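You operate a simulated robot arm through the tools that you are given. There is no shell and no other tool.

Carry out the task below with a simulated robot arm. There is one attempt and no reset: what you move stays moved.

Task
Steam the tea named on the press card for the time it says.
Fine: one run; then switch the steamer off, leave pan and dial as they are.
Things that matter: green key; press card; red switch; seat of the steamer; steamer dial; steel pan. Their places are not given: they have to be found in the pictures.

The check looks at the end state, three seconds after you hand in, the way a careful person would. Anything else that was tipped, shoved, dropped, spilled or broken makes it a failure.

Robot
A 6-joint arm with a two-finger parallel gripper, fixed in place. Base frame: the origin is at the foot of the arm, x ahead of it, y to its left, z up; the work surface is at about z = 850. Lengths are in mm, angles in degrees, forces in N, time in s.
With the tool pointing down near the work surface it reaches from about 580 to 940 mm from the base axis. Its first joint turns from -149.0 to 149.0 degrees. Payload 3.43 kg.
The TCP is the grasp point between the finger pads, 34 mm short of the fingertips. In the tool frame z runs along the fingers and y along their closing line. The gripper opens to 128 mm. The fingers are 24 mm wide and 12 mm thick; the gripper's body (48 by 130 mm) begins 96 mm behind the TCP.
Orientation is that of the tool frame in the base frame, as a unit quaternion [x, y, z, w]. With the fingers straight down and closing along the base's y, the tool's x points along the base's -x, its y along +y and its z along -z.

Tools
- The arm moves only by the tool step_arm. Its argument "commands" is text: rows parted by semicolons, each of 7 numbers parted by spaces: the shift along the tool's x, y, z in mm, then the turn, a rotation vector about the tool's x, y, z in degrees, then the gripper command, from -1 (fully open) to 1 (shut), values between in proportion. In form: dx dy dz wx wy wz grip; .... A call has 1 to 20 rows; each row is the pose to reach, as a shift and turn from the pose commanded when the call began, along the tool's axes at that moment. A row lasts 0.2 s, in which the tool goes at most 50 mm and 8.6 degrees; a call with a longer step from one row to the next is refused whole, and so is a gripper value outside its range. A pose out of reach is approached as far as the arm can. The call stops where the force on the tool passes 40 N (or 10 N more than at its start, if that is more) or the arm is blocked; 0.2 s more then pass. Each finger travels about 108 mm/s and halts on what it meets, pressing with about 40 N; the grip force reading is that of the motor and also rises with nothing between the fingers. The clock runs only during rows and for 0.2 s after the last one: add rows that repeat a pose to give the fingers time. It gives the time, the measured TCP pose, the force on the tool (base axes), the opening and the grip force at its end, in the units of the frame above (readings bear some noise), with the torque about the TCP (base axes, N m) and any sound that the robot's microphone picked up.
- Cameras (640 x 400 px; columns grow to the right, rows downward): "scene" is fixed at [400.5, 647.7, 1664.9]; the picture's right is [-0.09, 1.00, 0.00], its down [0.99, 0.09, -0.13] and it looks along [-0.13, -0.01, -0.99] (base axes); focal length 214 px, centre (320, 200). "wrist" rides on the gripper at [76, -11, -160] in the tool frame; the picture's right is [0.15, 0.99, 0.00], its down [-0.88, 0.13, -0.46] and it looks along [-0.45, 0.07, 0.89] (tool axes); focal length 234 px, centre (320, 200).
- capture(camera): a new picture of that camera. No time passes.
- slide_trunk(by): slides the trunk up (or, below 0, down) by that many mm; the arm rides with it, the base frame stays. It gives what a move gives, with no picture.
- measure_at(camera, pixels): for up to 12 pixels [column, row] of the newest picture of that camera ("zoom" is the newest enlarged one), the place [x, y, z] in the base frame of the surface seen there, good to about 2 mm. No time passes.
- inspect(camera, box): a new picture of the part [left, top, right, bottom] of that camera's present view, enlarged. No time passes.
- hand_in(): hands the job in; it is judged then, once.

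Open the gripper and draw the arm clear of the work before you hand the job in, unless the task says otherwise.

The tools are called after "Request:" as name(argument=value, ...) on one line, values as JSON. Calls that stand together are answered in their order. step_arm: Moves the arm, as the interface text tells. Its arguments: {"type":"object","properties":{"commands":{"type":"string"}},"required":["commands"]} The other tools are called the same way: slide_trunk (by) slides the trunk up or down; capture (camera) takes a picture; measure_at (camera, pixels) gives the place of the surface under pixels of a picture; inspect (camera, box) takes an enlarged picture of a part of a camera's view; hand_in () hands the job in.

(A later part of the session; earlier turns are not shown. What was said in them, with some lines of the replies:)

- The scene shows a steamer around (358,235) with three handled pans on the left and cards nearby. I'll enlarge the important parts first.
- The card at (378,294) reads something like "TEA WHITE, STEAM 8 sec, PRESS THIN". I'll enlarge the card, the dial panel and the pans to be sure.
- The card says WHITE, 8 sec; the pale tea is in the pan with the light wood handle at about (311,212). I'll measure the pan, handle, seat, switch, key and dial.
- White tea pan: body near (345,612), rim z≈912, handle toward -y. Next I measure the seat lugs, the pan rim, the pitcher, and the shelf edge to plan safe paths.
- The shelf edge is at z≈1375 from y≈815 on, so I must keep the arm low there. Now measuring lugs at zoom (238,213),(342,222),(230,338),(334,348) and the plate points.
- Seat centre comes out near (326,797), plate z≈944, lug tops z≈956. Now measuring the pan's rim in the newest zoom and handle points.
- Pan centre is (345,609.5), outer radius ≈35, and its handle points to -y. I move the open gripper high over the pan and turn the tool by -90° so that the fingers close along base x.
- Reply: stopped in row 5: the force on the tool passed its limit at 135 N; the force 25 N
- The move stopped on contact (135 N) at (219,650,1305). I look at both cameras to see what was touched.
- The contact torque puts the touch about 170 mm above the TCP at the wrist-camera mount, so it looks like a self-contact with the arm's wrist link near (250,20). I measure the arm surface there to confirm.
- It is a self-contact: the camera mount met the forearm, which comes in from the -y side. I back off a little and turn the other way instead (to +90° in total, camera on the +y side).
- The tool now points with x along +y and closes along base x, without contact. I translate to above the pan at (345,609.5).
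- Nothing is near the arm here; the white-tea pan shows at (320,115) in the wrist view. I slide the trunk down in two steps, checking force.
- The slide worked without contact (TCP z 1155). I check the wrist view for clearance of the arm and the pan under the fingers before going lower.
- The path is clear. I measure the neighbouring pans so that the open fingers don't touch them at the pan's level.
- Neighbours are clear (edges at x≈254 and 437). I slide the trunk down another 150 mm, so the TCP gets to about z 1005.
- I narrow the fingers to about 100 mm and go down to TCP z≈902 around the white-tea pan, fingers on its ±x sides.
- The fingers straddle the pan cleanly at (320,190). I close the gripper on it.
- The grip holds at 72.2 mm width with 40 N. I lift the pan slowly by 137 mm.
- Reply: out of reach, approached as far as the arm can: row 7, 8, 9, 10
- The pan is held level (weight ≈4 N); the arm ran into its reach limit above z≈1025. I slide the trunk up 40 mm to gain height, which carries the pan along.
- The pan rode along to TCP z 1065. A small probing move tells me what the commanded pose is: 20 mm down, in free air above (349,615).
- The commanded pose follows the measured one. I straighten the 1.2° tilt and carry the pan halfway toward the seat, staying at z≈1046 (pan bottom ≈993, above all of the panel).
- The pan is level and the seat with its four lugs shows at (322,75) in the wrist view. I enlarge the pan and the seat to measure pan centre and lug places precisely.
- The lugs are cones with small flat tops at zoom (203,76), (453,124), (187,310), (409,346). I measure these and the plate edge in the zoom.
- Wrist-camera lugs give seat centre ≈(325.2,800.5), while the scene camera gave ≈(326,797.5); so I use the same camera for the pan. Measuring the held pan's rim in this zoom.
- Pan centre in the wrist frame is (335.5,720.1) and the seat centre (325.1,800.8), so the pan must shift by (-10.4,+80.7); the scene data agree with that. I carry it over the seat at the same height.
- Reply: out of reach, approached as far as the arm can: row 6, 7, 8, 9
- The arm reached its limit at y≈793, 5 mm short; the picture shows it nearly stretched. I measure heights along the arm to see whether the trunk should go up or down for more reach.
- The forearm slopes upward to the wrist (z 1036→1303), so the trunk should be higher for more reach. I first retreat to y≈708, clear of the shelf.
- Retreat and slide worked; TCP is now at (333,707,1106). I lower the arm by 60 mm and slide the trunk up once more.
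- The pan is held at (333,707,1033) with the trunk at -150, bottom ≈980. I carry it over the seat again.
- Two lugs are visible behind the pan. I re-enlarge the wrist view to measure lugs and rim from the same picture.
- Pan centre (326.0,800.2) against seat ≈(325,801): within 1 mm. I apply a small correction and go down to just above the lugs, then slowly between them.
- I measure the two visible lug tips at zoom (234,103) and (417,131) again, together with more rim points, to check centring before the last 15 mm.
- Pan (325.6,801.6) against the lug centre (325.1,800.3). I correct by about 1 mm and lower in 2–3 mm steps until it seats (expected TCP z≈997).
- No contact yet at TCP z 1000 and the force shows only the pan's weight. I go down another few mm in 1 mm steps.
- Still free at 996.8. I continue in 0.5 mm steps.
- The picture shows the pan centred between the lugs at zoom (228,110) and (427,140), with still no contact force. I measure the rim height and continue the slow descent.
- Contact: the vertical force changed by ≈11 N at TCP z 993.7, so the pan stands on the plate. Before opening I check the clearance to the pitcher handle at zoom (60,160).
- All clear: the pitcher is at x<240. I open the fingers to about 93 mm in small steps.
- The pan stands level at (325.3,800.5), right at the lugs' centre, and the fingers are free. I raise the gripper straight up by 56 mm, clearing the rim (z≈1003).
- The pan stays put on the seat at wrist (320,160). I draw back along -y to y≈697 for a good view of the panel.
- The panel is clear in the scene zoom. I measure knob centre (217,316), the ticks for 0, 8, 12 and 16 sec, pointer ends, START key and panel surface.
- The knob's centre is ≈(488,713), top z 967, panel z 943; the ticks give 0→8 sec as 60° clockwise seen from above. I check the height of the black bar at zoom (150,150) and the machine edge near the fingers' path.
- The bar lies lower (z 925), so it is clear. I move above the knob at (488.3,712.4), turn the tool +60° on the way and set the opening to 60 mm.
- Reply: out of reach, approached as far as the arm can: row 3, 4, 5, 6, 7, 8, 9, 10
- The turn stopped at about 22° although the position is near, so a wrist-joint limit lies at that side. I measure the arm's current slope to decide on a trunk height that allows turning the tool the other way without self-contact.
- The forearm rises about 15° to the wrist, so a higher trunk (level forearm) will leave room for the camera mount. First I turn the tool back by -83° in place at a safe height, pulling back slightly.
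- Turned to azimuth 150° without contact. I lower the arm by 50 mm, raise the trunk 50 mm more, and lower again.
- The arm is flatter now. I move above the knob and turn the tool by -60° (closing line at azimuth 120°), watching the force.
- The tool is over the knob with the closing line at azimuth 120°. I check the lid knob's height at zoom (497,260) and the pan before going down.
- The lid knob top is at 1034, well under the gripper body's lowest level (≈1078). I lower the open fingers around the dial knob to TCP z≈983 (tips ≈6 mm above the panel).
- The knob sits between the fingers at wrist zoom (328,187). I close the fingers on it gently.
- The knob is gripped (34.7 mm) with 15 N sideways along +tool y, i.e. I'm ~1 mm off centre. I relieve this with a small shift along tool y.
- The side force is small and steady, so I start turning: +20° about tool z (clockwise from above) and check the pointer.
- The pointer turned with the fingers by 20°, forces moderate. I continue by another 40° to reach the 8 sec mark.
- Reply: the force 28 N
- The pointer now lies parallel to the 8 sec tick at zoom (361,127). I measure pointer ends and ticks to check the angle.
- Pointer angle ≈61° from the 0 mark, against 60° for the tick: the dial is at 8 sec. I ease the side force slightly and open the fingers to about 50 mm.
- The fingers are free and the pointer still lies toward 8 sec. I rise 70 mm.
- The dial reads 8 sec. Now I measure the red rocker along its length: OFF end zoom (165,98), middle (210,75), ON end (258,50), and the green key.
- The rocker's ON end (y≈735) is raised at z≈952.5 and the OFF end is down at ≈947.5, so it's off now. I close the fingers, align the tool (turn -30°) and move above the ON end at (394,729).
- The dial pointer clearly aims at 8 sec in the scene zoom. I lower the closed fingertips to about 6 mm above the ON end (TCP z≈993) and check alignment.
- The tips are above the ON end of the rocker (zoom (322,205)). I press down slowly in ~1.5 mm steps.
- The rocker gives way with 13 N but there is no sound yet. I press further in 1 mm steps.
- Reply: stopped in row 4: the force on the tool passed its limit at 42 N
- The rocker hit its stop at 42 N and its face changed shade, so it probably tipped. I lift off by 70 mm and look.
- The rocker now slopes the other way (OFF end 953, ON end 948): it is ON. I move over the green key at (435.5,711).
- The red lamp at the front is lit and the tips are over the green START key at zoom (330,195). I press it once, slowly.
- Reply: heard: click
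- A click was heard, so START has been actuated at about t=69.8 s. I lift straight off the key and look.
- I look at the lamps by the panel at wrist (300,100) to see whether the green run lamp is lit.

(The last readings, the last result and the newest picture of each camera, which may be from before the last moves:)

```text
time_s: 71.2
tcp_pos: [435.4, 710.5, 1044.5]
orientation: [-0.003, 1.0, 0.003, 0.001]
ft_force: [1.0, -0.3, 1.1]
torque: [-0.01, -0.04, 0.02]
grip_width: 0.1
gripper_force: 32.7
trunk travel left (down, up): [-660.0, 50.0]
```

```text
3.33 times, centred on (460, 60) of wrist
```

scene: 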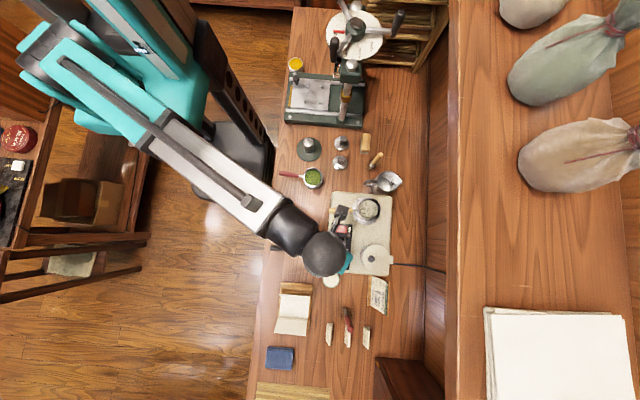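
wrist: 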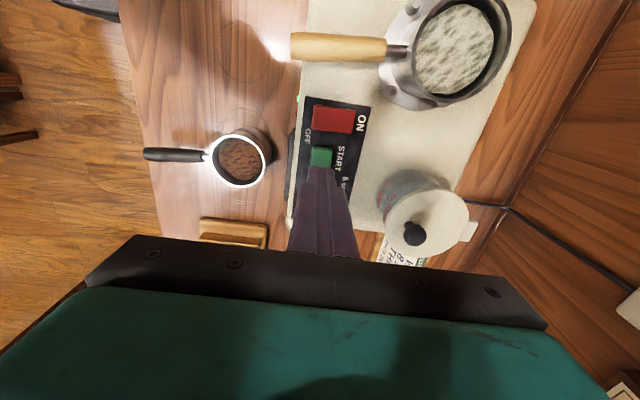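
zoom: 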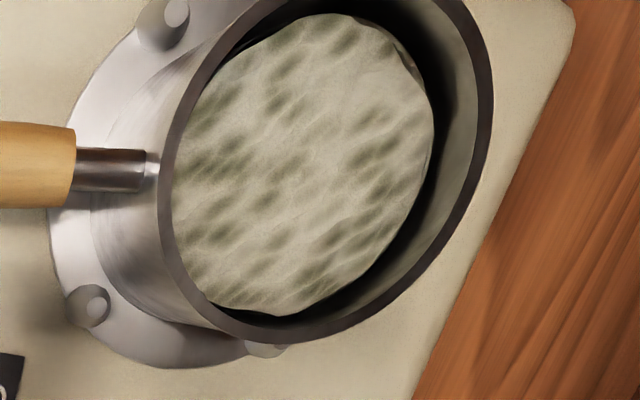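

The green run lamp is lit: the run is on. Meanwhile I move to hover well above the rocker's OFF end at (394.5,698).

Request:
step_arm(commands="12 -4 0 0 0 0 1; 30 -9 0 0 0 0 1; 40.9 -12.5 5 0 0 0 1; 40.9 -12.5 20 0 0 0 1; 40.9 -12.5 32 0 0 0 1; 40.9 -12.5 40 0 0 0 1; 40.9 -12.5 40 0 0 0 1")

Request:
capture(camera="wrist")

Request:
inspect(camera="wrist", box=[250, 100, 390, 230])

```text
time_s: 72.8
tcp_pos: [394.3, 697.9, 1003.4]
orientation: [-0.002, 1.0, 0.004, 0.001]
ft_force: [-0.7, 1.3, -1.0]
torque: [-0.04, -0.03, 0.01]
grip_width: 0.2
gripper_force: 33.1
trunk travel left (down, up): [-660.0, 50.0]
```

```text
taken
```

wrist: 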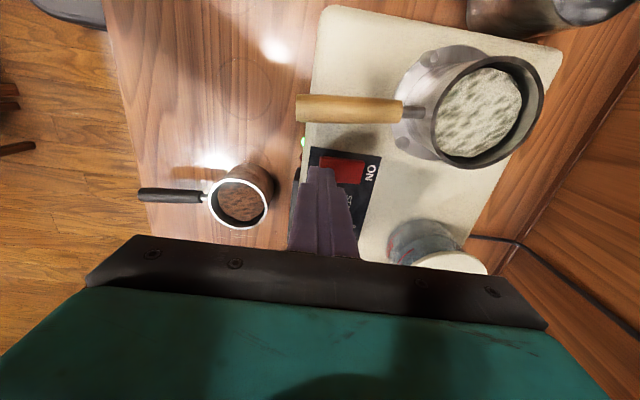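

```text
3.08 times, centred on (320, 165) of wrist
```

zoom: 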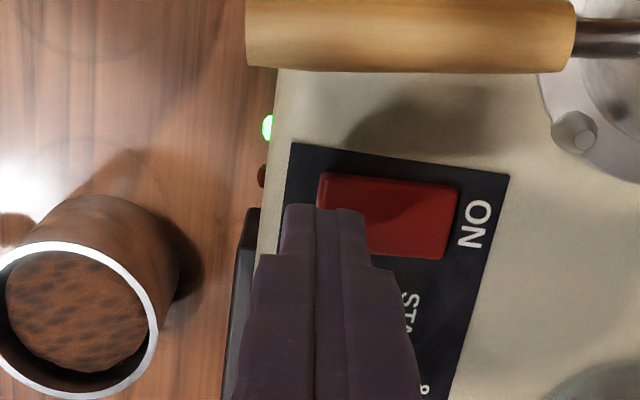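

The green lamp (zoom (267,128)) is still lit at t=72.8. I wait in place for about 4 s, shifting 2 mm toward the rocker's middle.

Request:
step_arm(commands="0 1 0 0 0 0 1; 0 2 0 0 0 0 1; 0 2 0 0 0 0 1; 0 2 0 0 0 0 1; 0 2 0 0 0 0 1; 0 2 0 0 0 0 1; 0 2 0 0 0 0 1; 0 2 0 0 0 0 1; 0 2 0 0 0 0 1; 0 2 0 0 0 0 1; 0 2 0 0 0 0 1; 0 2 0 0 0 0 1; 0 2 0 0 0 0 1; 0 2 0 0 0 0 1; 0 2 0 0 0 0 1; 0 2 0 0 0 0 1; 0 2 0 0 0 0 1; 0 2 0 0 0 0 1; 0 2 0 0 0 0 1; 0 2 0 0 0 0 1")

Request:
inspect(camera="wrist", box=[250, 100, 390, 230])

```text
time_s: 77.0
tcp_pos: [394.6, 699.5, 1003.2]
orientation: [-0.002, 1.0, 0.004, 0.001]
ft_force: [-0.1, 0.0, 0.8]
torque: [-0.02, -0.04, 0.03]
grip_width: 0.0
gripper_force: 32.8
trunk travel left (down, up): [-660.0, 50.0]
```

```text
3.08 times, centred on (320, 165) of wrist
```

zoom: 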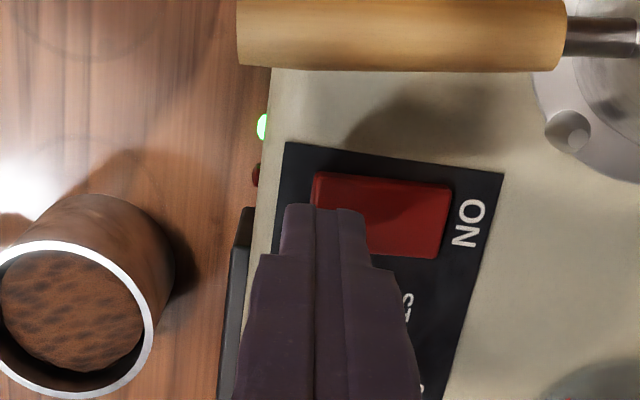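

At t=77.0 the green lamp is still on. I wait another 2 s and listen for the end of the run.

Request:
step_arm(commands="0 0 0 0 0 0 1; 0 0 0 0 0 0 1; 0 0 0 0 0 0 1; 0 0 0 0 0 0 1; 0 0 0 0 0 0 1; 0 0 0 0 0 0 1; 0 0 0 0 0 0 1; 0 0 0 0 0 0 1; 0 0 0 0 0 0 1; 0 0 0 0 0 0 1")

Request:
inspect(camera="wrist", box=[250, 100, 390, 230])

```text
time_s: 79.2
tcp_pos: [396.5, 701.4, 1004.0]
orientation: [-0.003, 1.0, 0.004, 0.001]
ft_force: [0.1, -0.1, -0.7]
torque: [0.0, -0.02, 0.03]
grip_width: 0.2
gripper_force: 33.2
trunk travel left (down, up): [-660.0, 50.0]
```

```text
3.08 times, centred on (320, 165) of wrist
```

zoom: 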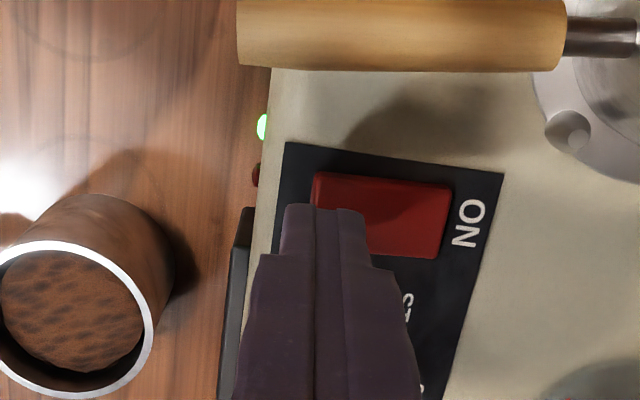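

Green is still lit at t=79.2 with no end sound. I inspect the pan, seat and lamps more closely before concluding anything (no time passes).

Request:
inspect(camera="scene", box=[340, 185, 396, 235])

Request:
capture(camera="wrist")

Request:
inspect(camera="wrist", box=[380, 40, 560, 170])

Request:
inspect(camera="wrist", box=[285, 120, 325, 170])

```text
8.00 times, centred on (368, 210) of scene
```

zoom: 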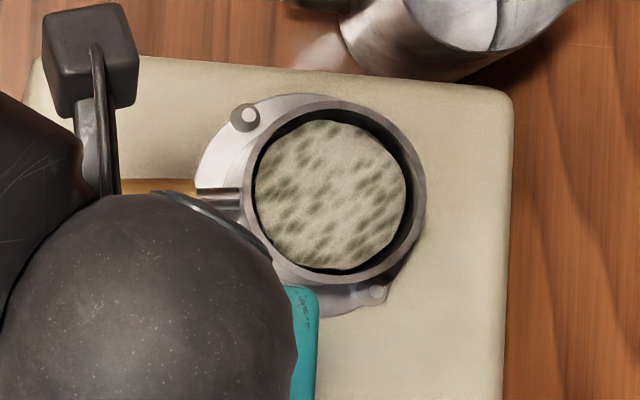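

```text
taken
```

wrist: 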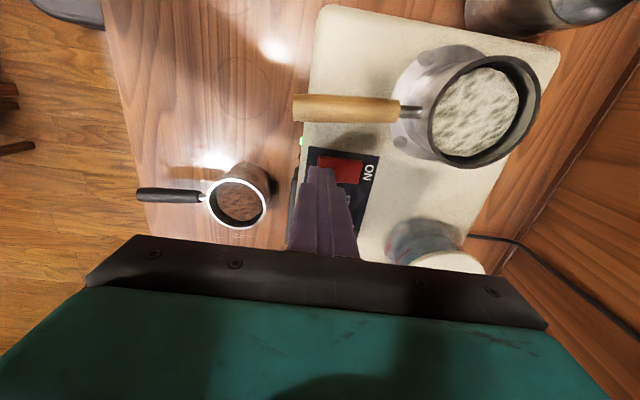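

```text
3.08 times, centred on (470, 105) of wrist
```

zoom: 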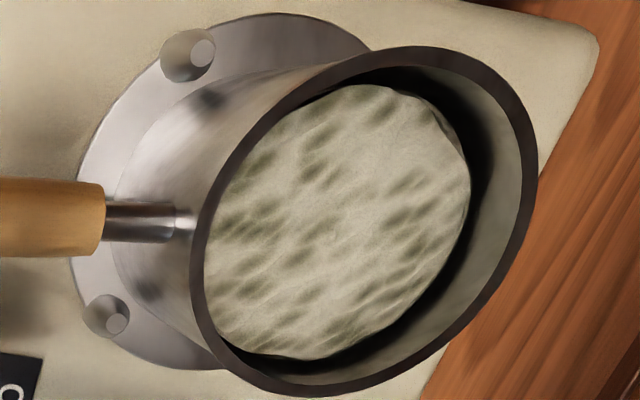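

```text
8.00 times, centred on (305, 145) of wrist
```

zoom: 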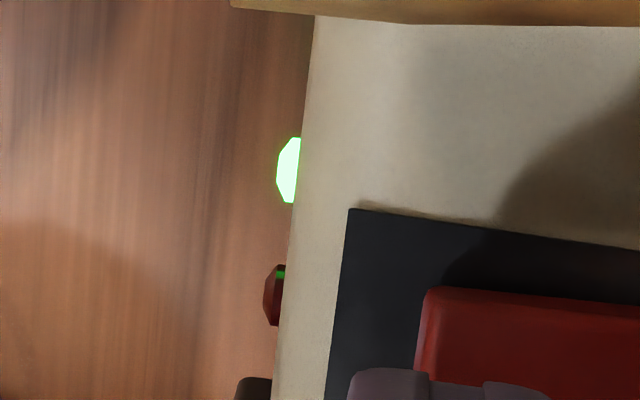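

No steam or change is visible yet; green could mean "running" or "ready". Waiting does no harm, so I wait 4 s more and look at the lamps again.

Request:
step_arm(commands="0 0 0 0 0 0 1; 0 0 0 0 0 0 1; 0 0 0 0 0 0 1; 0 0 0 0 0 0 1; 0 0 0 0 0 0 1; 0 0 0 0 0 0 1; 0 0 0 0 0 0 1; 0 0 0 0 0 0 1; 0 0 0 0 0 0 1; 0 0 0 0 0 0 1; 0 0 0 0 0 0 1; 0 0 0 0 0 0 1; 0 0 0 0 0 0 1; 0 0 0 0 0 0 1; 0 0 0 0 0 0 1; 0 0 0 0 0 0 1; 0 0 0 0 0 0 1; 0 0 0 0 0 0 1; 0 0 0 0 0 0 1; 0 0 0 0 0 0 1")

Request:
inspect(camera="wrist", box=[285, 120, 325, 170])

Request:
inspect(camera="wrist", box=[380, 40, 560, 170])

```text
time_s: 83.5
tcp_pos: [395.0, 700.2, 1002.8]
orientation: [-0.003, 1.0, 0.004, 0.001]
ft_force: [-0.1, 0.0, -0.2]
torque: [0.02, -0.03, 0.0]
grip_width: 0.0
gripper_force: 33.0
trunk travel left (down, up): [-660.0, 50.0]
```

```text
8.00 times, centred on (305, 145) of wrist
```

zoom: 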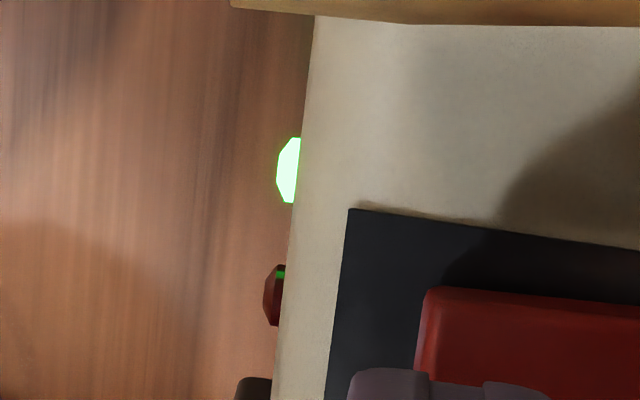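

```text
3.08 times, centred on (470, 105) of wrist
```

zoom: 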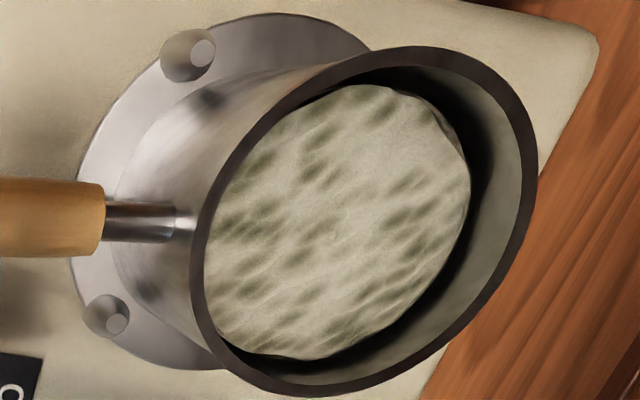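

Still unchanged at t=83.5, already 13.7 s after the press. I wait past 16 s (the dial's maximum) to rule out that green means "running".

Request:
step_arm(commands="0 0 0 0 0 0 1; 0 0 0 0 0 0 1; 0 0 0 0 0 0 1; 0 0 0 0 0 0 1; 0 0 0 0 0 0 1; 0 0 0 0 0 0 1; 0 0 0 0 0 0 1; 0 0 0 0 0 0 1; 0 0 0 0 0 0 1; 0 0 0 0 0 0 1; 0 0 0 0 0 0 1; 0 0 0 0 0 0 1; 0 0 0 0 0 0 1; 0 0 0 0 0 0 1; 0 0 0 0 0 0 1; 0 0 0 0 0 0 1; 0 0 0 0 0 0 1; 0 0 0 0 0 0 1; 0 0 0 0 0 0 1; 0 0 0 0 0 0 1")

Request:
inspect(camera="wrist", box=[285, 120, 325, 170])

Request:
inspect(camera="scene", box=[310, 190, 406, 290])

```text
time_s: 87.7
tcp_pos: [395.2, 699.9, 1001.8]
orientation: [-0.002, 1.0, 0.003, 0.001]
ft_force: [-1.1, -0.2, -0.5]
torque: [0.03, -0.01, 0.02]
grip_width: 0.2
gripper_force: 33.2
trunk travel left (down, up): [-660.0, 50.0]
```

```text
8.00 times, centred on (305, 145) of wrist
```

zoom: 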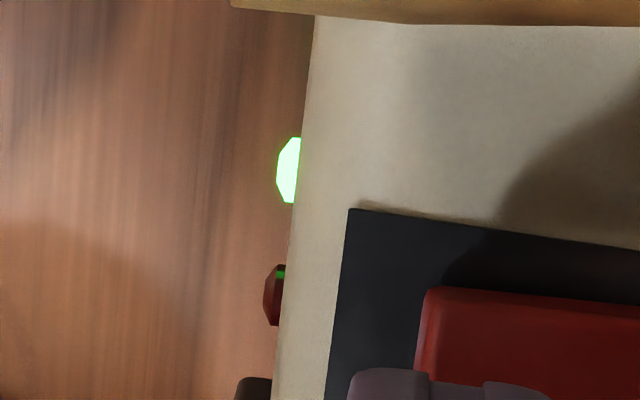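

```text
4.00 times, centred on (358, 240) of scene
```

zoom: 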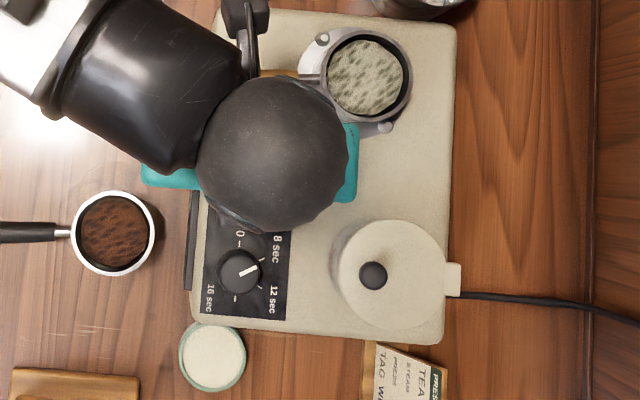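

Green has stayed lit for over 17 s, so it is not a plain "running" lamp; it looks like red = heating, green = ready. I look for evidence of whether a run happened, using the same boxes as before the START press to compare the tea's look.

Request:
inspect(camera="scene", box=[240, 180, 400, 300])

Request:
inspect(camera="scene", box=[320, 190, 400, 276])

Request:
inspect(camera="scene", box=[352, 192, 384, 222])

Request:
measure_at(camera="zoom", pixels=[[300, 200], [340, 180], [260, 220]])

```text
3.33 times, centred on (320, 240) of scene
```

zoom: 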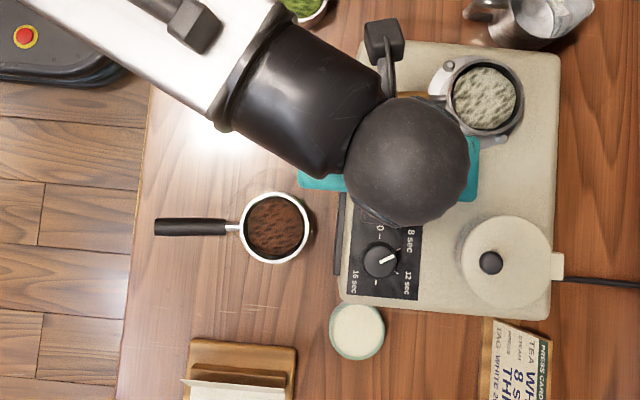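

```text
4.65 times, centred on (360, 233) of scene
```

zoom: 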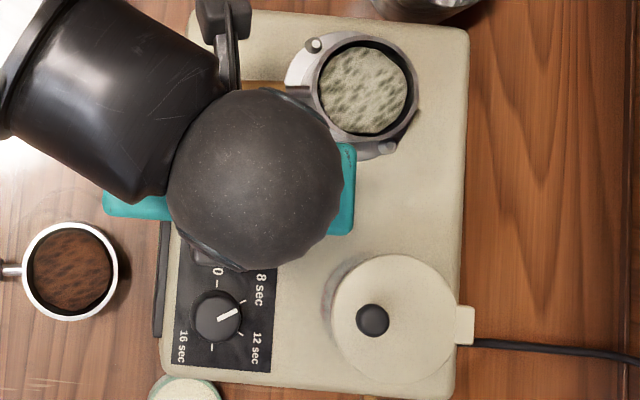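

```text
13.33 times, centred on (368, 207) of scene
```

zoom: 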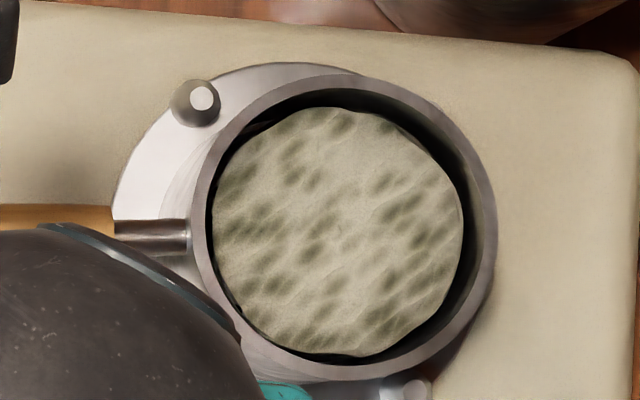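

```text
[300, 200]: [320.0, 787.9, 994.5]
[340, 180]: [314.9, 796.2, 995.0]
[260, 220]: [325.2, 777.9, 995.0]
```

The tea looks unchanged since before the press, and neither a hiss nor an end signal was heard; the lamp was still red (heating) just before I pressed START. Before deciding, I check the dial pointer precisely.

Request:
inspect(camera="scene", box=[325, 246, 357, 274])

Request:
measure_at(camera="zoom", pixels=[[285, 175], [335, 152], [310, 163]])

```text
14.29 times, centred on (341, 260) of scene
```

zoom: 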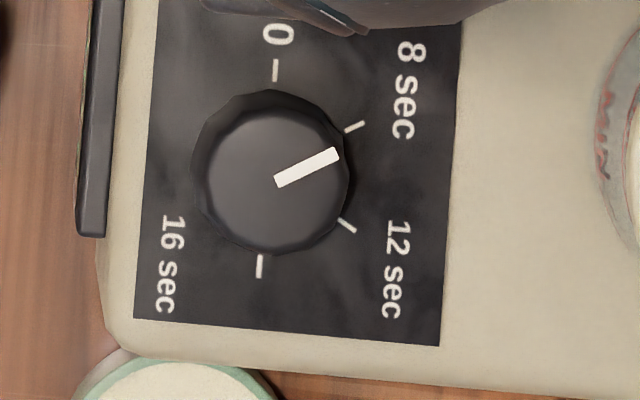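

```text
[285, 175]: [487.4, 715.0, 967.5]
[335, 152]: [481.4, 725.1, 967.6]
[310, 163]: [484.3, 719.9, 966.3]
```

The pointer is exactly parallel to the 8 sec tick. The green (ready) lamp stayed unchanged all through and no steam was heard, so the first press fell in the heating phase and did nothing; now that it's ready I move back over START for the real run.

Request:
step_arm(commands="0 0 -15 0 0 0 1; 0 0 -35 0 0 0 1; -10 3 -43 0 0 0 1; -26 7 -43 0 0 0 1; -40.2 11 -35 0 0 0 1; -40.2 11 -18 0 0 0 1; -40.2 11 0 0 0 0 1; -40.2 11 6 0 0 0 1; -40.2 11 6 0 0 0 1")

Request:
inspect(camera="wrist", box=[250, 80, 390, 230])

```text
time_s: 89.7
tcp_pos: [435.6, 712.5, 997.1]
orientation: [-0.003, 1.0, 0.003, 0.001]
ft_force: [-0.2, 0.5, -0.1]
torque: [0.01, 0.0, 0.05]
grip_width: 0.0
gripper_force: 33.2
trunk travel left (down, up): [-660.0, 50.0]
```

```text
2.67 times, centred on (320, 155) of wrist
```

zoom: 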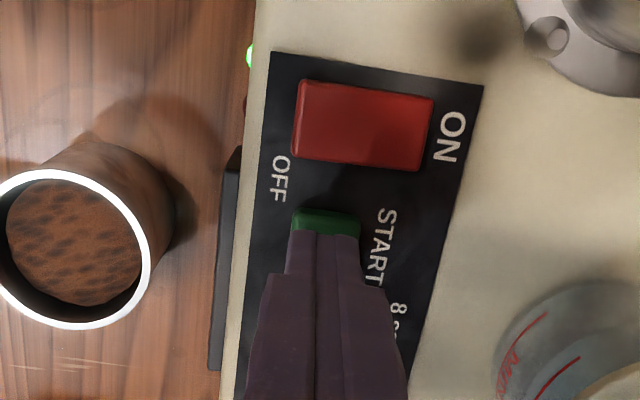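

The tips are over the green key, and the green lamp at zoom (250,57) is lit. I press START once.

Request:
step_arm(commands="0 0 4 0 0 0 1; 0 0 7 0 0 0 1; 0 0 9 0 0 0 1; 0 0 11 0 0 0 1; 0 0 12.5 0 0 0 1")

Request:
inspect(camera="wrist", box=[250, 80, 390, 230])

```text
time_s: 90.8
tcp_pos: [435.9, 711.8, 984.8]
orientation: [-0.002, 1.0, 0.003, 0.001]
ft_force: [-0.4, 0.6, 1.6]
torque: [0.04, -0.01, -0.02]
grip_width: 0.1
gripper_force: 32.2
trunk travel left (down, up): [-660.0, 50.0]
```

```text
2.67 times, centred on (320, 155) of wrist
```

zoom: 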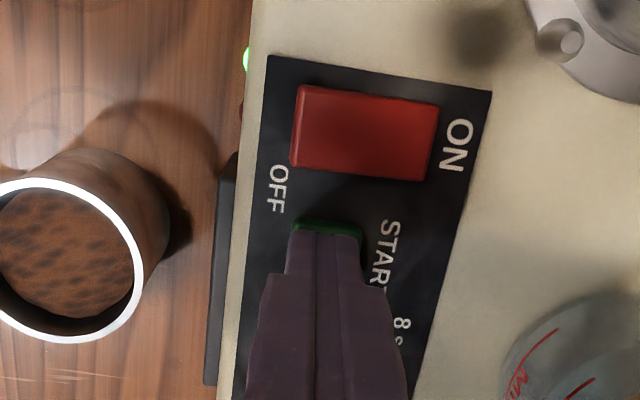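

No sound this time; the key gives with only 1.6 N, so the earlier click may have been the thermostat switching to green. I press about 1 mm deeper at a time and listen.

Request:
step_arm(commands="0 0 0.7 0 0 0 1; 0 0 1.4 0 0 0 1")

Request:
inspect(camera="wrist", box=[250, 80, 390, 230])

```text
time_s: 91.5
tcp_pos: [435.3, 711.7, 982.8]
orientation: [-0.002, 1.0, 0.004, 0.001]
ft_force: [-0.6, 0.8, 1.8]
torque: [-0.03, 0.01, -0.02]
grip_width: 0.0
gripper_force: 33.0
trunk travel left (down, up): [-660.0, 50.0]
heard: click
```

```text
2.67 times, centred on (320, 155) of wrist
```

zoom: 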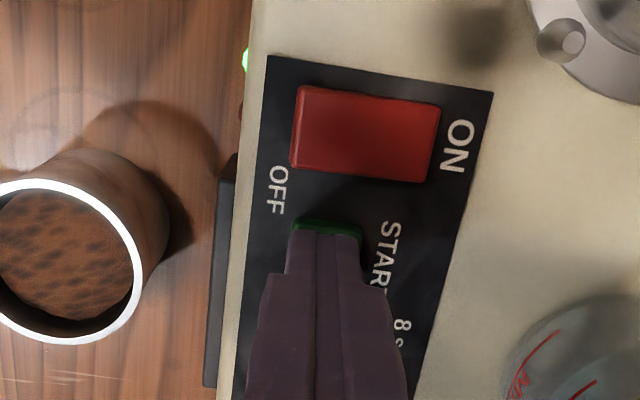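

A click at the deeper position: the key actuated at about t=91.2. I lift off and listen/look for signs of the run.

Request:
step_arm(commands="0 0 -5 0 0 0 1; 0 0 -20 0 0 0 1; 0 0 -40 0 0 0 1; 0 0 -55 0 0 0 1")

Request:
capture(camera="wrist")

Request:
inspect(camera="wrist", box=[280, 60, 380, 160])

Request:
inspect(camera="scene", box=[340, 185, 396, 235])

```text
time_s: 92.5
tcp_pos: [434.7, 710.4, 1039.1]
orientation: [-0.002, 1.0, 0.003, 0.001]
ft_force: [-0.3, -0.2, 0.5]
torque: [-0.01, 0.0, 0.0]
grip_width: 0.0
gripper_force: 32.9
trunk travel left (down, up): [-660.0, 50.0]
```

```text
taken
```

wrist: 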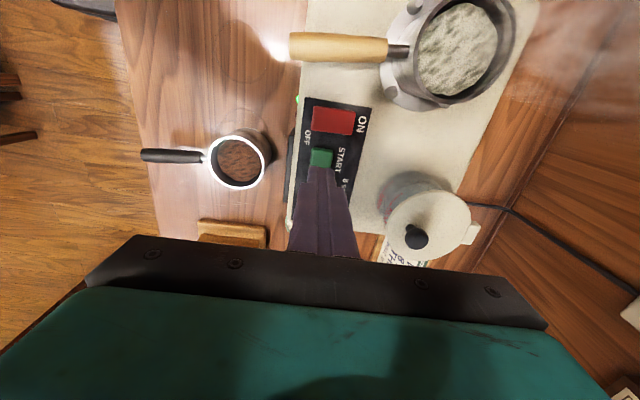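

```text
4.00 times, centred on (330, 110) of wrist
```

zoom: 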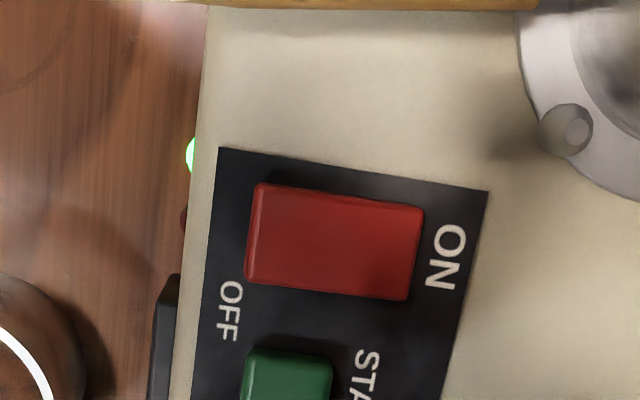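

```text
8.00 times, centred on (368, 210) of scene
```

zoom: 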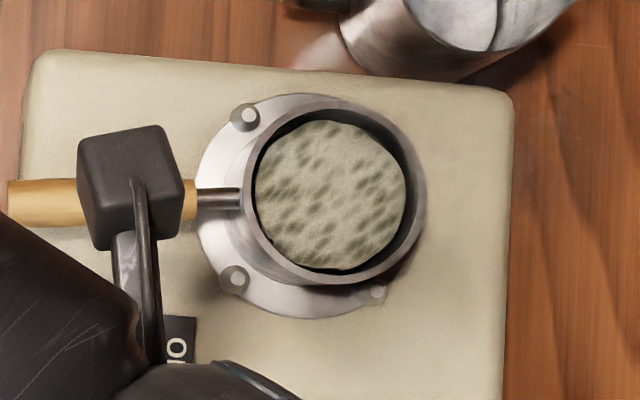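

There is a whitish haze at the upper right of the wrist view near (600,60) that was not there after the first press: it looks like steam. I enlarge it.

Request:
inspect(camera="wrist", box=[400, 0, 640, 150])

Request:
capture(camera="scene")

```text
2.67 times, centred on (520, 75) of wrist
```

zoom: 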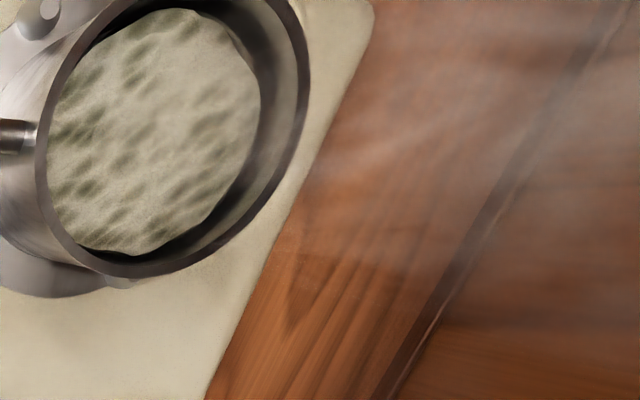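

```text
taken
```

scene: 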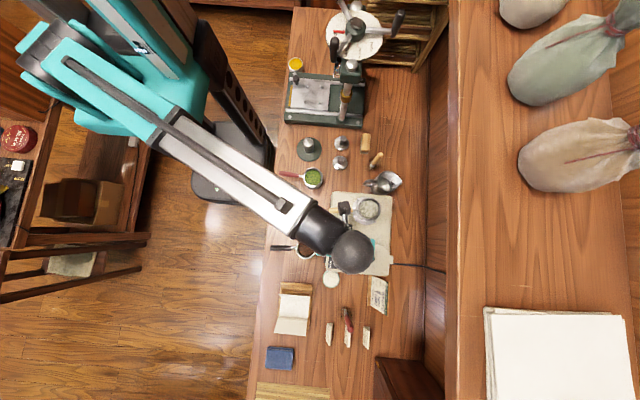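

Steam is clearly rising from the pan now, so this is the run (started ≈91.2 s). I move back to hover over the rocker's OFF end and wait.

Request:
step_arm(commands="12 -3 0 0 0 0 1; 30 -8 0 0 0 0 1; 40 -11 2 0 0 0 1; 40 -11 2 0 0 0 1; 40 -11 2 0 0 0 1; 40 -11 2 0 0 0 1; 40 -11 2 0 0 0 1; 40 -11 2 0 0 0 1; 40 -11 2 0 0 0 1; 40 -11 2 0 0 0 1; 40 -11 2 0 0 0 1; 40 -11 2 0 0 0 1; 40 -11 2 0 0 0 1; 40 -11 2 0 0 0 1; 40 -11 2 0 0 0 1")

Request:
capture(camera="wrist")

```text
time_s: 95.7
tcp_pos: [395.2, 699.5, 1036.6]
orientation: [-0.003, 1.0, 0.004, 0.002]
ft_force: [-0.3, 1.6, 0.8]
torque: [-0.01, 0.04, 0.02]
grip_width: 0.0
gripper_force: 32.5
trunk travel left (down, up): [-660.0, 50.0]
```

```text
taken
```

wrist: 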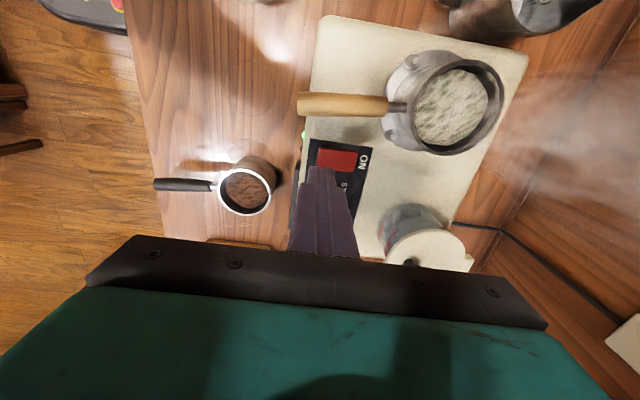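

Steam is visible at (560,120) at t=95.7, so the run continues. I wait another 4 s.

Request:
step_arm(commands="0 0 0 0 0 0 1; 0 0 0 0 0 0 1; 0 0 0 0 0 0 1; 0 0 0 0 0 0 1; 0 0 0 0 0 0 1; 0 0 0 0 0 0 1; 0 0 0 0 0 0 1; 0 0 0 0 0 0 1; 0 0 0 0 0 0 1; 0 0 0 0 0 0 1; 0 0 0 0 0 0 1; 0 0 0 0 0 0 1; 0 0 0 0 0 0 1; 0 0 0 0 0 0 1; 0 0 0 0 0 0 1; 0 0 0 0 0 0 1; 0 0 0 0 0 0 1; 0 0 0 0 0 0 1; 0 0 0 0 0 0 1; 0 0 0 0 0 0 1")

Request:
capture(camera="wrist")

```text
time_s: 99.8
tcp_pos: [394.7, 700.0, 1036.5]
orientation: [-0.002, 1.0, 0.004, 0.0]
ft_force: [-0.6, 0.5, 0.3]
torque: [-0.04, 0.03, -0.01]
grip_width: 0.0
gripper_force: 33.4
trunk travel left (down, up): [-660.0, 50.0]
```

```text
taken
```

wrist: 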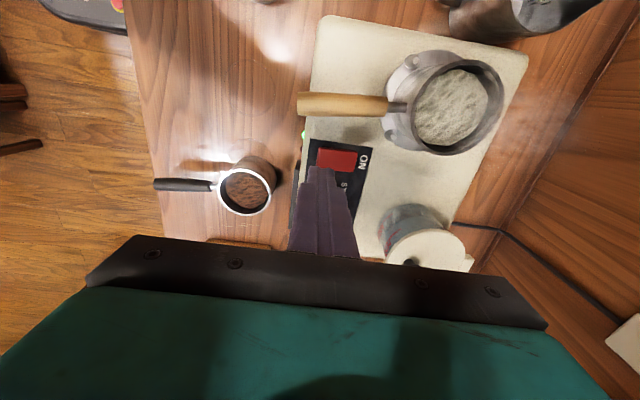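

Steam has nearly vanished at t=99.8: the run has ended. I lower to just above the rocker's OFF end, which gives another second of margin.

Request:
step_arm(commands="0 0 12 0 0 0 1; 0 0 26 0 0 0 1; 0 0 36 0 0 0 1; 0 0 41 0 0 0 1; 0 0 41 0 0 0 1")

Request:
capture(camera="wrist")

Request:
inspect(camera="wrist", box=[250, 100, 390, 230])

```text
time_s: 101.0
tcp_pos: [395.5, 699.0, 994.9]
orientation: [-0.003, 1.0, 0.004, 0.001]
ft_force: [-0.4, 0.6, 0.3]
torque: [-0.03, -0.02, 0.03]
grip_width: 0.0
gripper_force: 33.7
trunk travel left (down, up): [-660.0, 50.0]
```

```text
taken
```

wrist: 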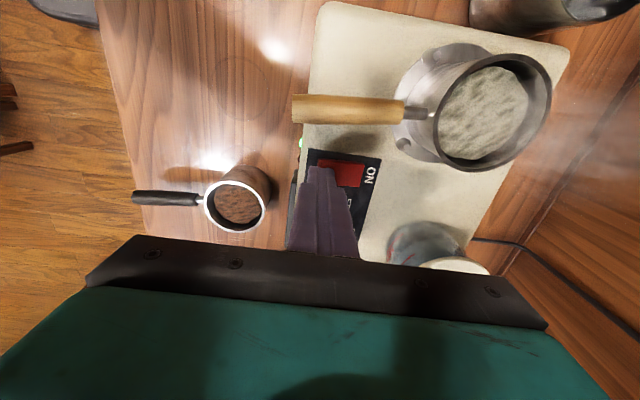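

```text
3.08 times, centred on (320, 165) of wrist
```

zoom: 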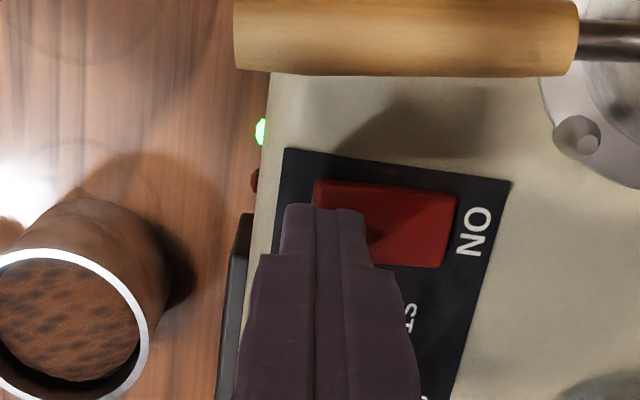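

The tea's colour has changed (steamed), but a faint haze remains at (580,120). I look closer, and wait 2 s more to be sure that the run has finished.

Request:
inspect(camera="wrist", box=[400, 30, 640, 180])

Request:
step_arm(commands="0 0 0 0 0 0 1; 0 0 0 0 0 0 1; 0 0 0 0 0 0 1; 0 0 0 0 0 0 1; 0 0 0 0 0 0 1; 0 0 0 0 0 0 1; 0 0 0 0 0 0 1; 0 0 0 0 0 0 1; 0 0 0 0 0 0 1; 0 0 0 0 0 0 1")

Request:
inspect(camera="wrist", box=[400, 30, 640, 180])

```text
2.67 times, centred on (520, 105) of wrist
```

zoom: 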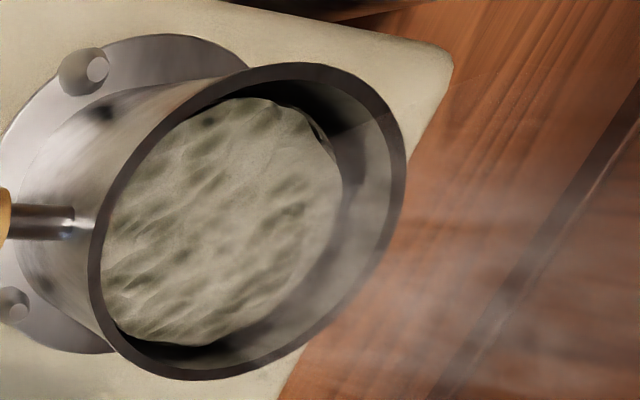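

```text
time_s: 103.2
tcp_pos: [395.6, 701.0, 995.5]
orientation: [-0.003, 1.0, 0.003, 0.001]
ft_force: [0.4, 0.2, 0.1]
torque: [0.05, -0.01, 0.01]
grip_width: 0.0
gripper_force: 33.2
trunk travel left (down, up): [-660.0, 50.0]
```

```text
2.67 times, centred on (520, 105) of wrist
```

zoom: 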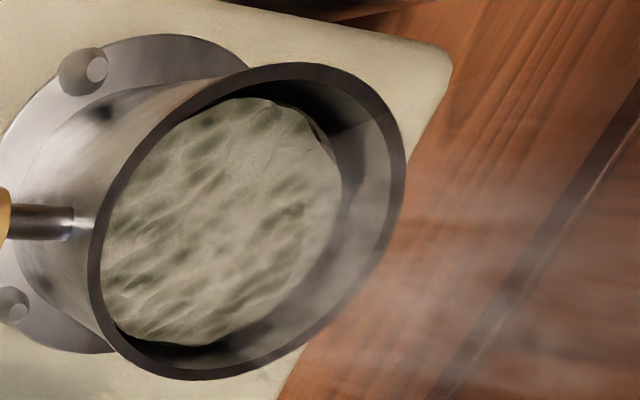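

A constant faint haze stays over the hot tea, weaker than during the run. Since the machine times itself, waiting is harmless; I wait 4 s more to see whether it changes.

Request:
step_arm(commands="0 0 0 0 0 0 1; 0 0 0 0 0 0 1; 0 0 0 0 0 0 1; 0 0 0 0 0 0 1; 0 0 0 0 0 0 1; 0 0 0 0 0 0 1; 0 0 0 0 0 0 1; 0 0 0 0 0 0 1; 0 0 0 0 0 0 1; 0 0 0 0 0 0 1; 0 0 0 0 0 0 1; 0 0 0 0 0 0 1; 0 0 0 0 0 0 1; 0 0 0 0 0 0 1; 0 0 0 0 0 0 1; 0 0 0 0 0 0 1; 0 0 0 0 0 0 1; 0 0 0 0 0 0 1; 0 0 0 0 0 0 1; 0 0 0 0 0 0 1")

Request:
inspect(camera="wrist", box=[400, 30, 640, 180])

Request:
inspect(camera="wrist", box=[285, 120, 325, 170])

Request:
inspect(camera="scene", box=[340, 185, 396, 235])

```text
time_s: 107.5
tcp_pos: [395.0, 699.4, 995.3]
orientation: [-0.003, 1.0, 0.004, 0.001]
ft_force: [0.1, -0.9, -0.8]
torque: [0.03, -0.02, 0.0]
grip_width: 0.0
gripper_force: 32.8
trunk travel left (down, up): [-660.0, 50.0]
```

```text
2.67 times, centred on (520, 105) of wrist
```

zoom: 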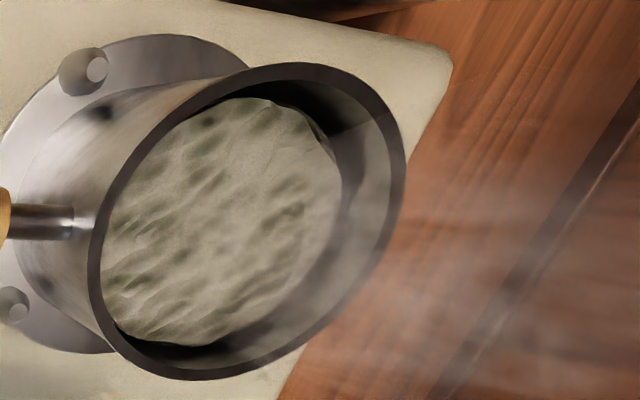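

```text
8.00 times, centred on (305, 145) of wrist
```

zoom: 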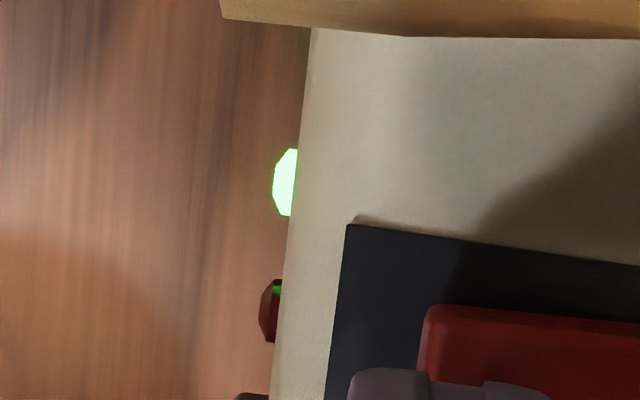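

```text
8.00 times, centred on (368, 210) of scene
```

zoom: 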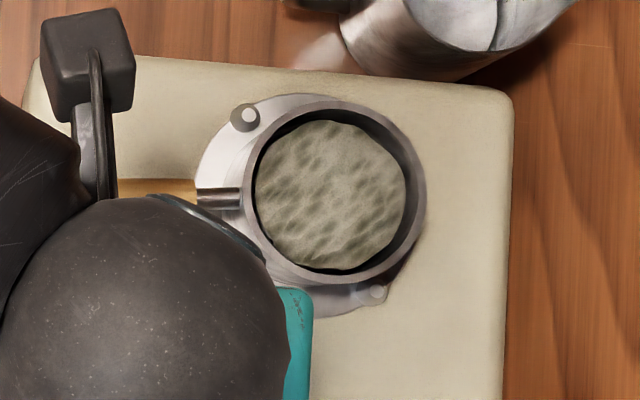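

The tea is visibly changed (darker and softer) compared with before, and the haze is steady residual steam. Now I press the rocker's OFF end down.

Request:
step_arm(commands="0 0 3 0 0 0 1; 0 0 6 0 0 0 1; 0 0 8 0 0 0 1; 0 0 9.5 0 0 0 1; 0 0 11 0 0 0 1; 0 0 12 0 0 0 1; 0 0 13 0 0 0 1; 0 0 14 0 0 0 1; 0 0 15 0 0 0 1")

Request:
inspect(camera="wrist", box=[250, 100, 390, 230])

```text
time_s: 109.5
tcp_pos: [395.7, 700.4, 982.2]
orientation: [-0.003, 1.0, 0.005, 0.002]
ft_force: [3.1, 3.6, 20.1]
torque: [0.32, -0.06, 0.0]
grip_width: 0.2
gripper_force: 32.8
trunk travel left (down, up): [-660.0, 50.0]
```

```text
3.08 times, centred on (320, 165) of wrist
```

zoom: 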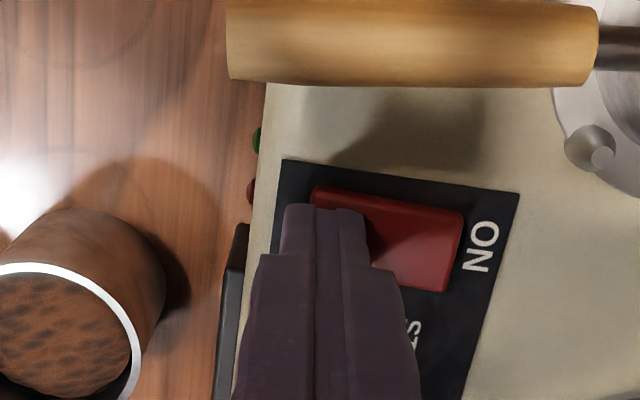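

Both lamps are dark now and the rocker has tipped to OFF. I lift off straight up and check.

Request:
step_arm(commands="0 0 -4 0 0 0 1; 0 0 -20 0 0 0 1; 0 0 -40 0 0 0 1; 0 0 -60 0 0 0 1; 0 0 -72 0 0 0 1; 0 0 -72 0 0 0 1")

Request:
capture(camera="wrist")

Request:
inspect(camera="wrist", box=[270, 110, 370, 210])

```text
time_s: 110.8
tcp_pos: [394.9, 699.1, 1052.1]
orientation: [-0.003, 1.0, 0.003, 0.001]
ft_force: [-0.2, -0.3, 0.2]
torque: [-0.04, 0.0, 0.01]
grip_width: 0.0
gripper_force: 32.6
trunk travel left (down, up): [-660.0, 50.0]
```

```text
taken
```

wrist: 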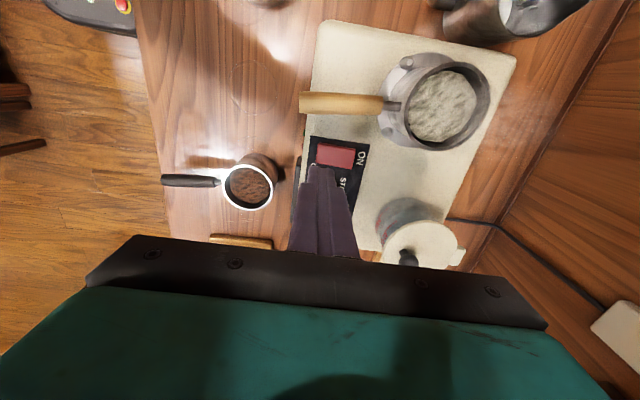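

```text
4.00 times, centred on (320, 160) of wrist
```

zoom: 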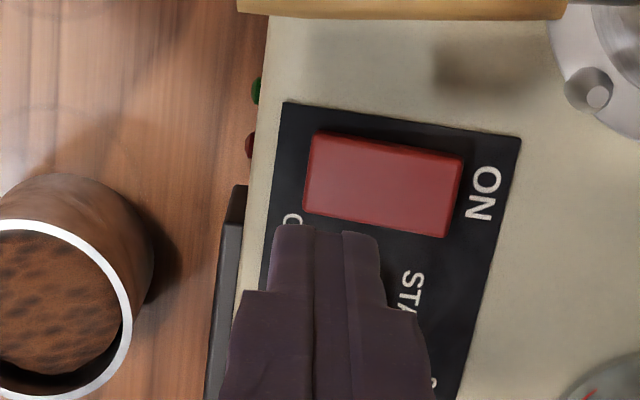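

Steamer is off: both lamps dark and the rocker as at the start. I raise and draw the arm back toward the base, and open the gripper there.

Request:
step_arm(commands="0 0 -15 0 0 0 1; 0 -10 -30 0 0 0 1; 0 -30 -45 0 0 0 1; 0 -52 -50 0 0 0 1; 0 -74 -50 0 0 0 1; 0 -90 -50 0 0 0 0.5; 0 -95 -50 0 0 0 0; 0 -95 -50 0 0 0 -0.5; 0 -95 -50 0 0 0 -0.5; 0 -95 -50 0 0 0 -0.5")

Request:
capture(camera="scene")

Request:
capture(camera="wrist")

Request:
inspect(camera="scene", box=[310, 190, 406, 290])

```text
time_s: 113.0
tcp_pos: [394.7, 606.3, 1102.1]
orientation: [-0.003, 1.0, 0.003, 0.0]
ft_force: [-1.1, -0.3, -0.5]
torque: [-0.02, 0.0, 0.04]
grip_width: 96.0
gripper_force: 0.1
trunk travel left (down, up): [-660.0, 50.0]
```

```text
taken
```

scene: 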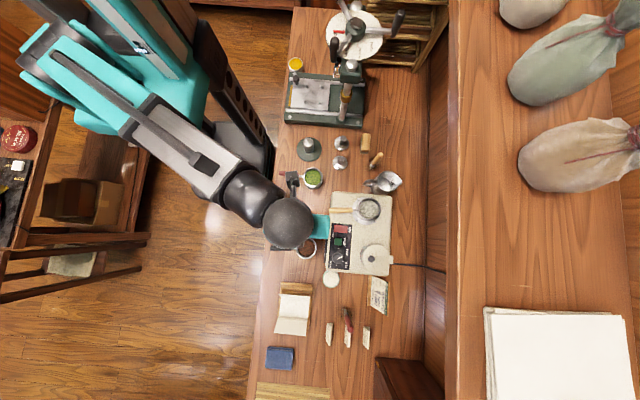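

```text
taken
```

wrist: 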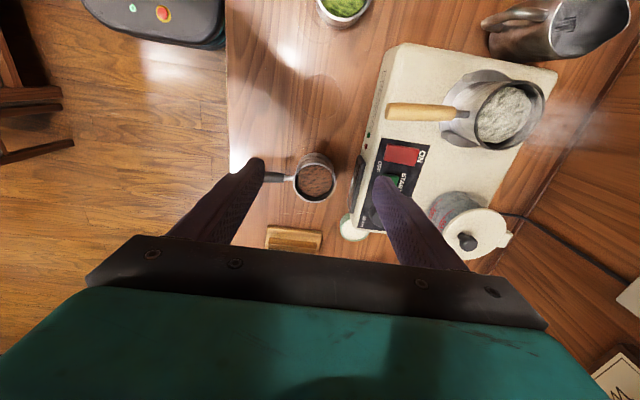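

```text
4.00 times, centred on (358, 240) of scene
```

zoom: 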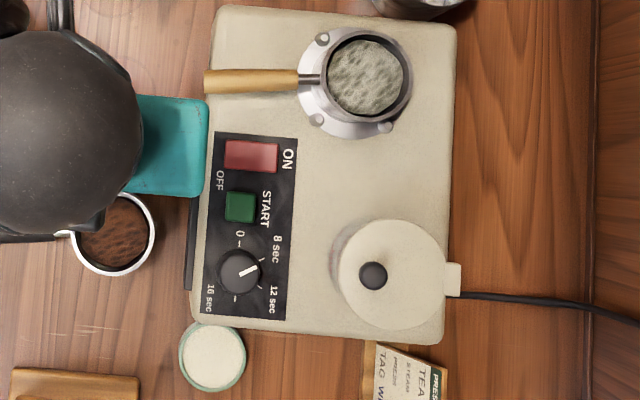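

Everything is in place: pan on the seat, dial at 8 sec, rocker as at the start. I verify the rocker's slope by measurement and draw the arm further up with the trunk.

Request:
measure_at(camera="zoom", pixels=[[230, 156], [240, 156], [252, 156], [263, 157], [272, 157], [366, 75], [330, 62], [405, 80], [240, 207]])

Request:
slide_trunk(by=50)

Request:
step_arm(commands="0 -8 -10 0 0 0 -0.5; 0 -20 -25 0 0 0 -0.5; 0 -32 -40 0 0 0 -0.5; 0 -40 -50 0 0 0 -0.5; 0 -40 -50 0 0 0 -0.5")

Request:
capture(camera="scene")

```text
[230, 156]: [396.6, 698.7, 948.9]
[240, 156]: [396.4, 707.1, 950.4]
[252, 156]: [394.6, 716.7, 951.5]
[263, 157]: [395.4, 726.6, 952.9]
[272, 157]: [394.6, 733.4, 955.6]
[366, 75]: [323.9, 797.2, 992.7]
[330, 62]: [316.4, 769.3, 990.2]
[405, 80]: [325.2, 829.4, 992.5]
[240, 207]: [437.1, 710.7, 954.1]
```

```text
time_s: 114.0
tcp_pos: [396.2, 604.8, 1151.3]
orientation: [-0.003, 1.0, 0.004, 0.0]
ft_force: [-0.3, 0.0, 0.6]
torque: [-0.03, -0.04, 0.01]
grip_width: 95.9
gripper_force: 0.1
trunk travel left (down, up): [-710.0, 0.0]
```

```text
time_s: 115.2
tcp_pos: [395.6, 564.1, 1202.6]
orientation: [-0.002, 1.0, 0.003, 0.001]
ft_force: [0.3, -0.4, 0.3]
torque: [0.01, 0.02, 0.01]
grip_width: 96.1
gripper_force: 0.1
trunk travel left (down, up): [-710.0, 0.0]
```

```text
taken
```

scene: 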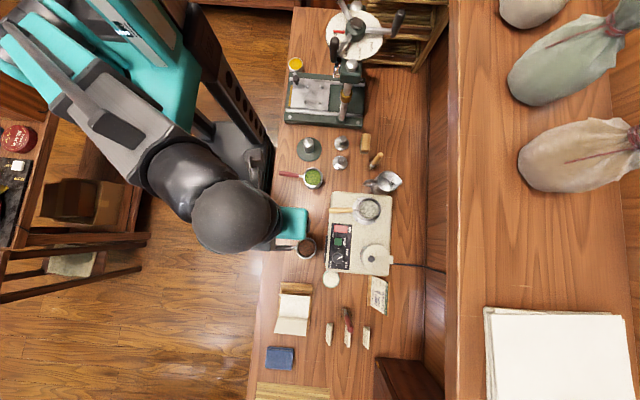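

The rocker measures off (OFF end z 949, ON end z 955). The pan stands on the seat with the steamed white tea, the dial is at 8 sec, the gripper is open, and the arm is clear at z≈1200. I hand in.

Request:
hand_in()

```text
The job is handed in.
```

The white tea named on the press card has been steamed for 8 seconds, the steamer is switched off, and the job is handed in. I don't have the checker's verdict.

- **Card and pan:** the card reads WHITE, 8 sec, so I set the pan of pale tea (light wood handle) on the seat, centred between its lugs.
- **Dial:** it is turned to 8 sec, with the pointer parallel to the mark.
- **Run:** I pressed START twice.
  - **First press (about 70 s):** it came while the red lamp was lit, which I took to mean the steamer was still heating. I heard a click, but there was no steam and the tea did not change.
  - **Second press (about 91 s):** with the green lamp lit, this one made steam, and the tea looked darker and softer afterwards. I take this as the one run the task asked for.
- **End of run:** there was no end signal. I waited about 17 s after the second press, then switched off. A faint, steady haze was still over the hot tea.
- **Switch:** the red switch is back to OFF and both lamps are dark.

Early on, before I had gripped anything, the wrist camera mount bumped the arm's own forearm (135 N). Nothing on the bench was touched. In the last picture nothing else on the bench appears to have moved, and the arm is drawn clear with the gripper open.
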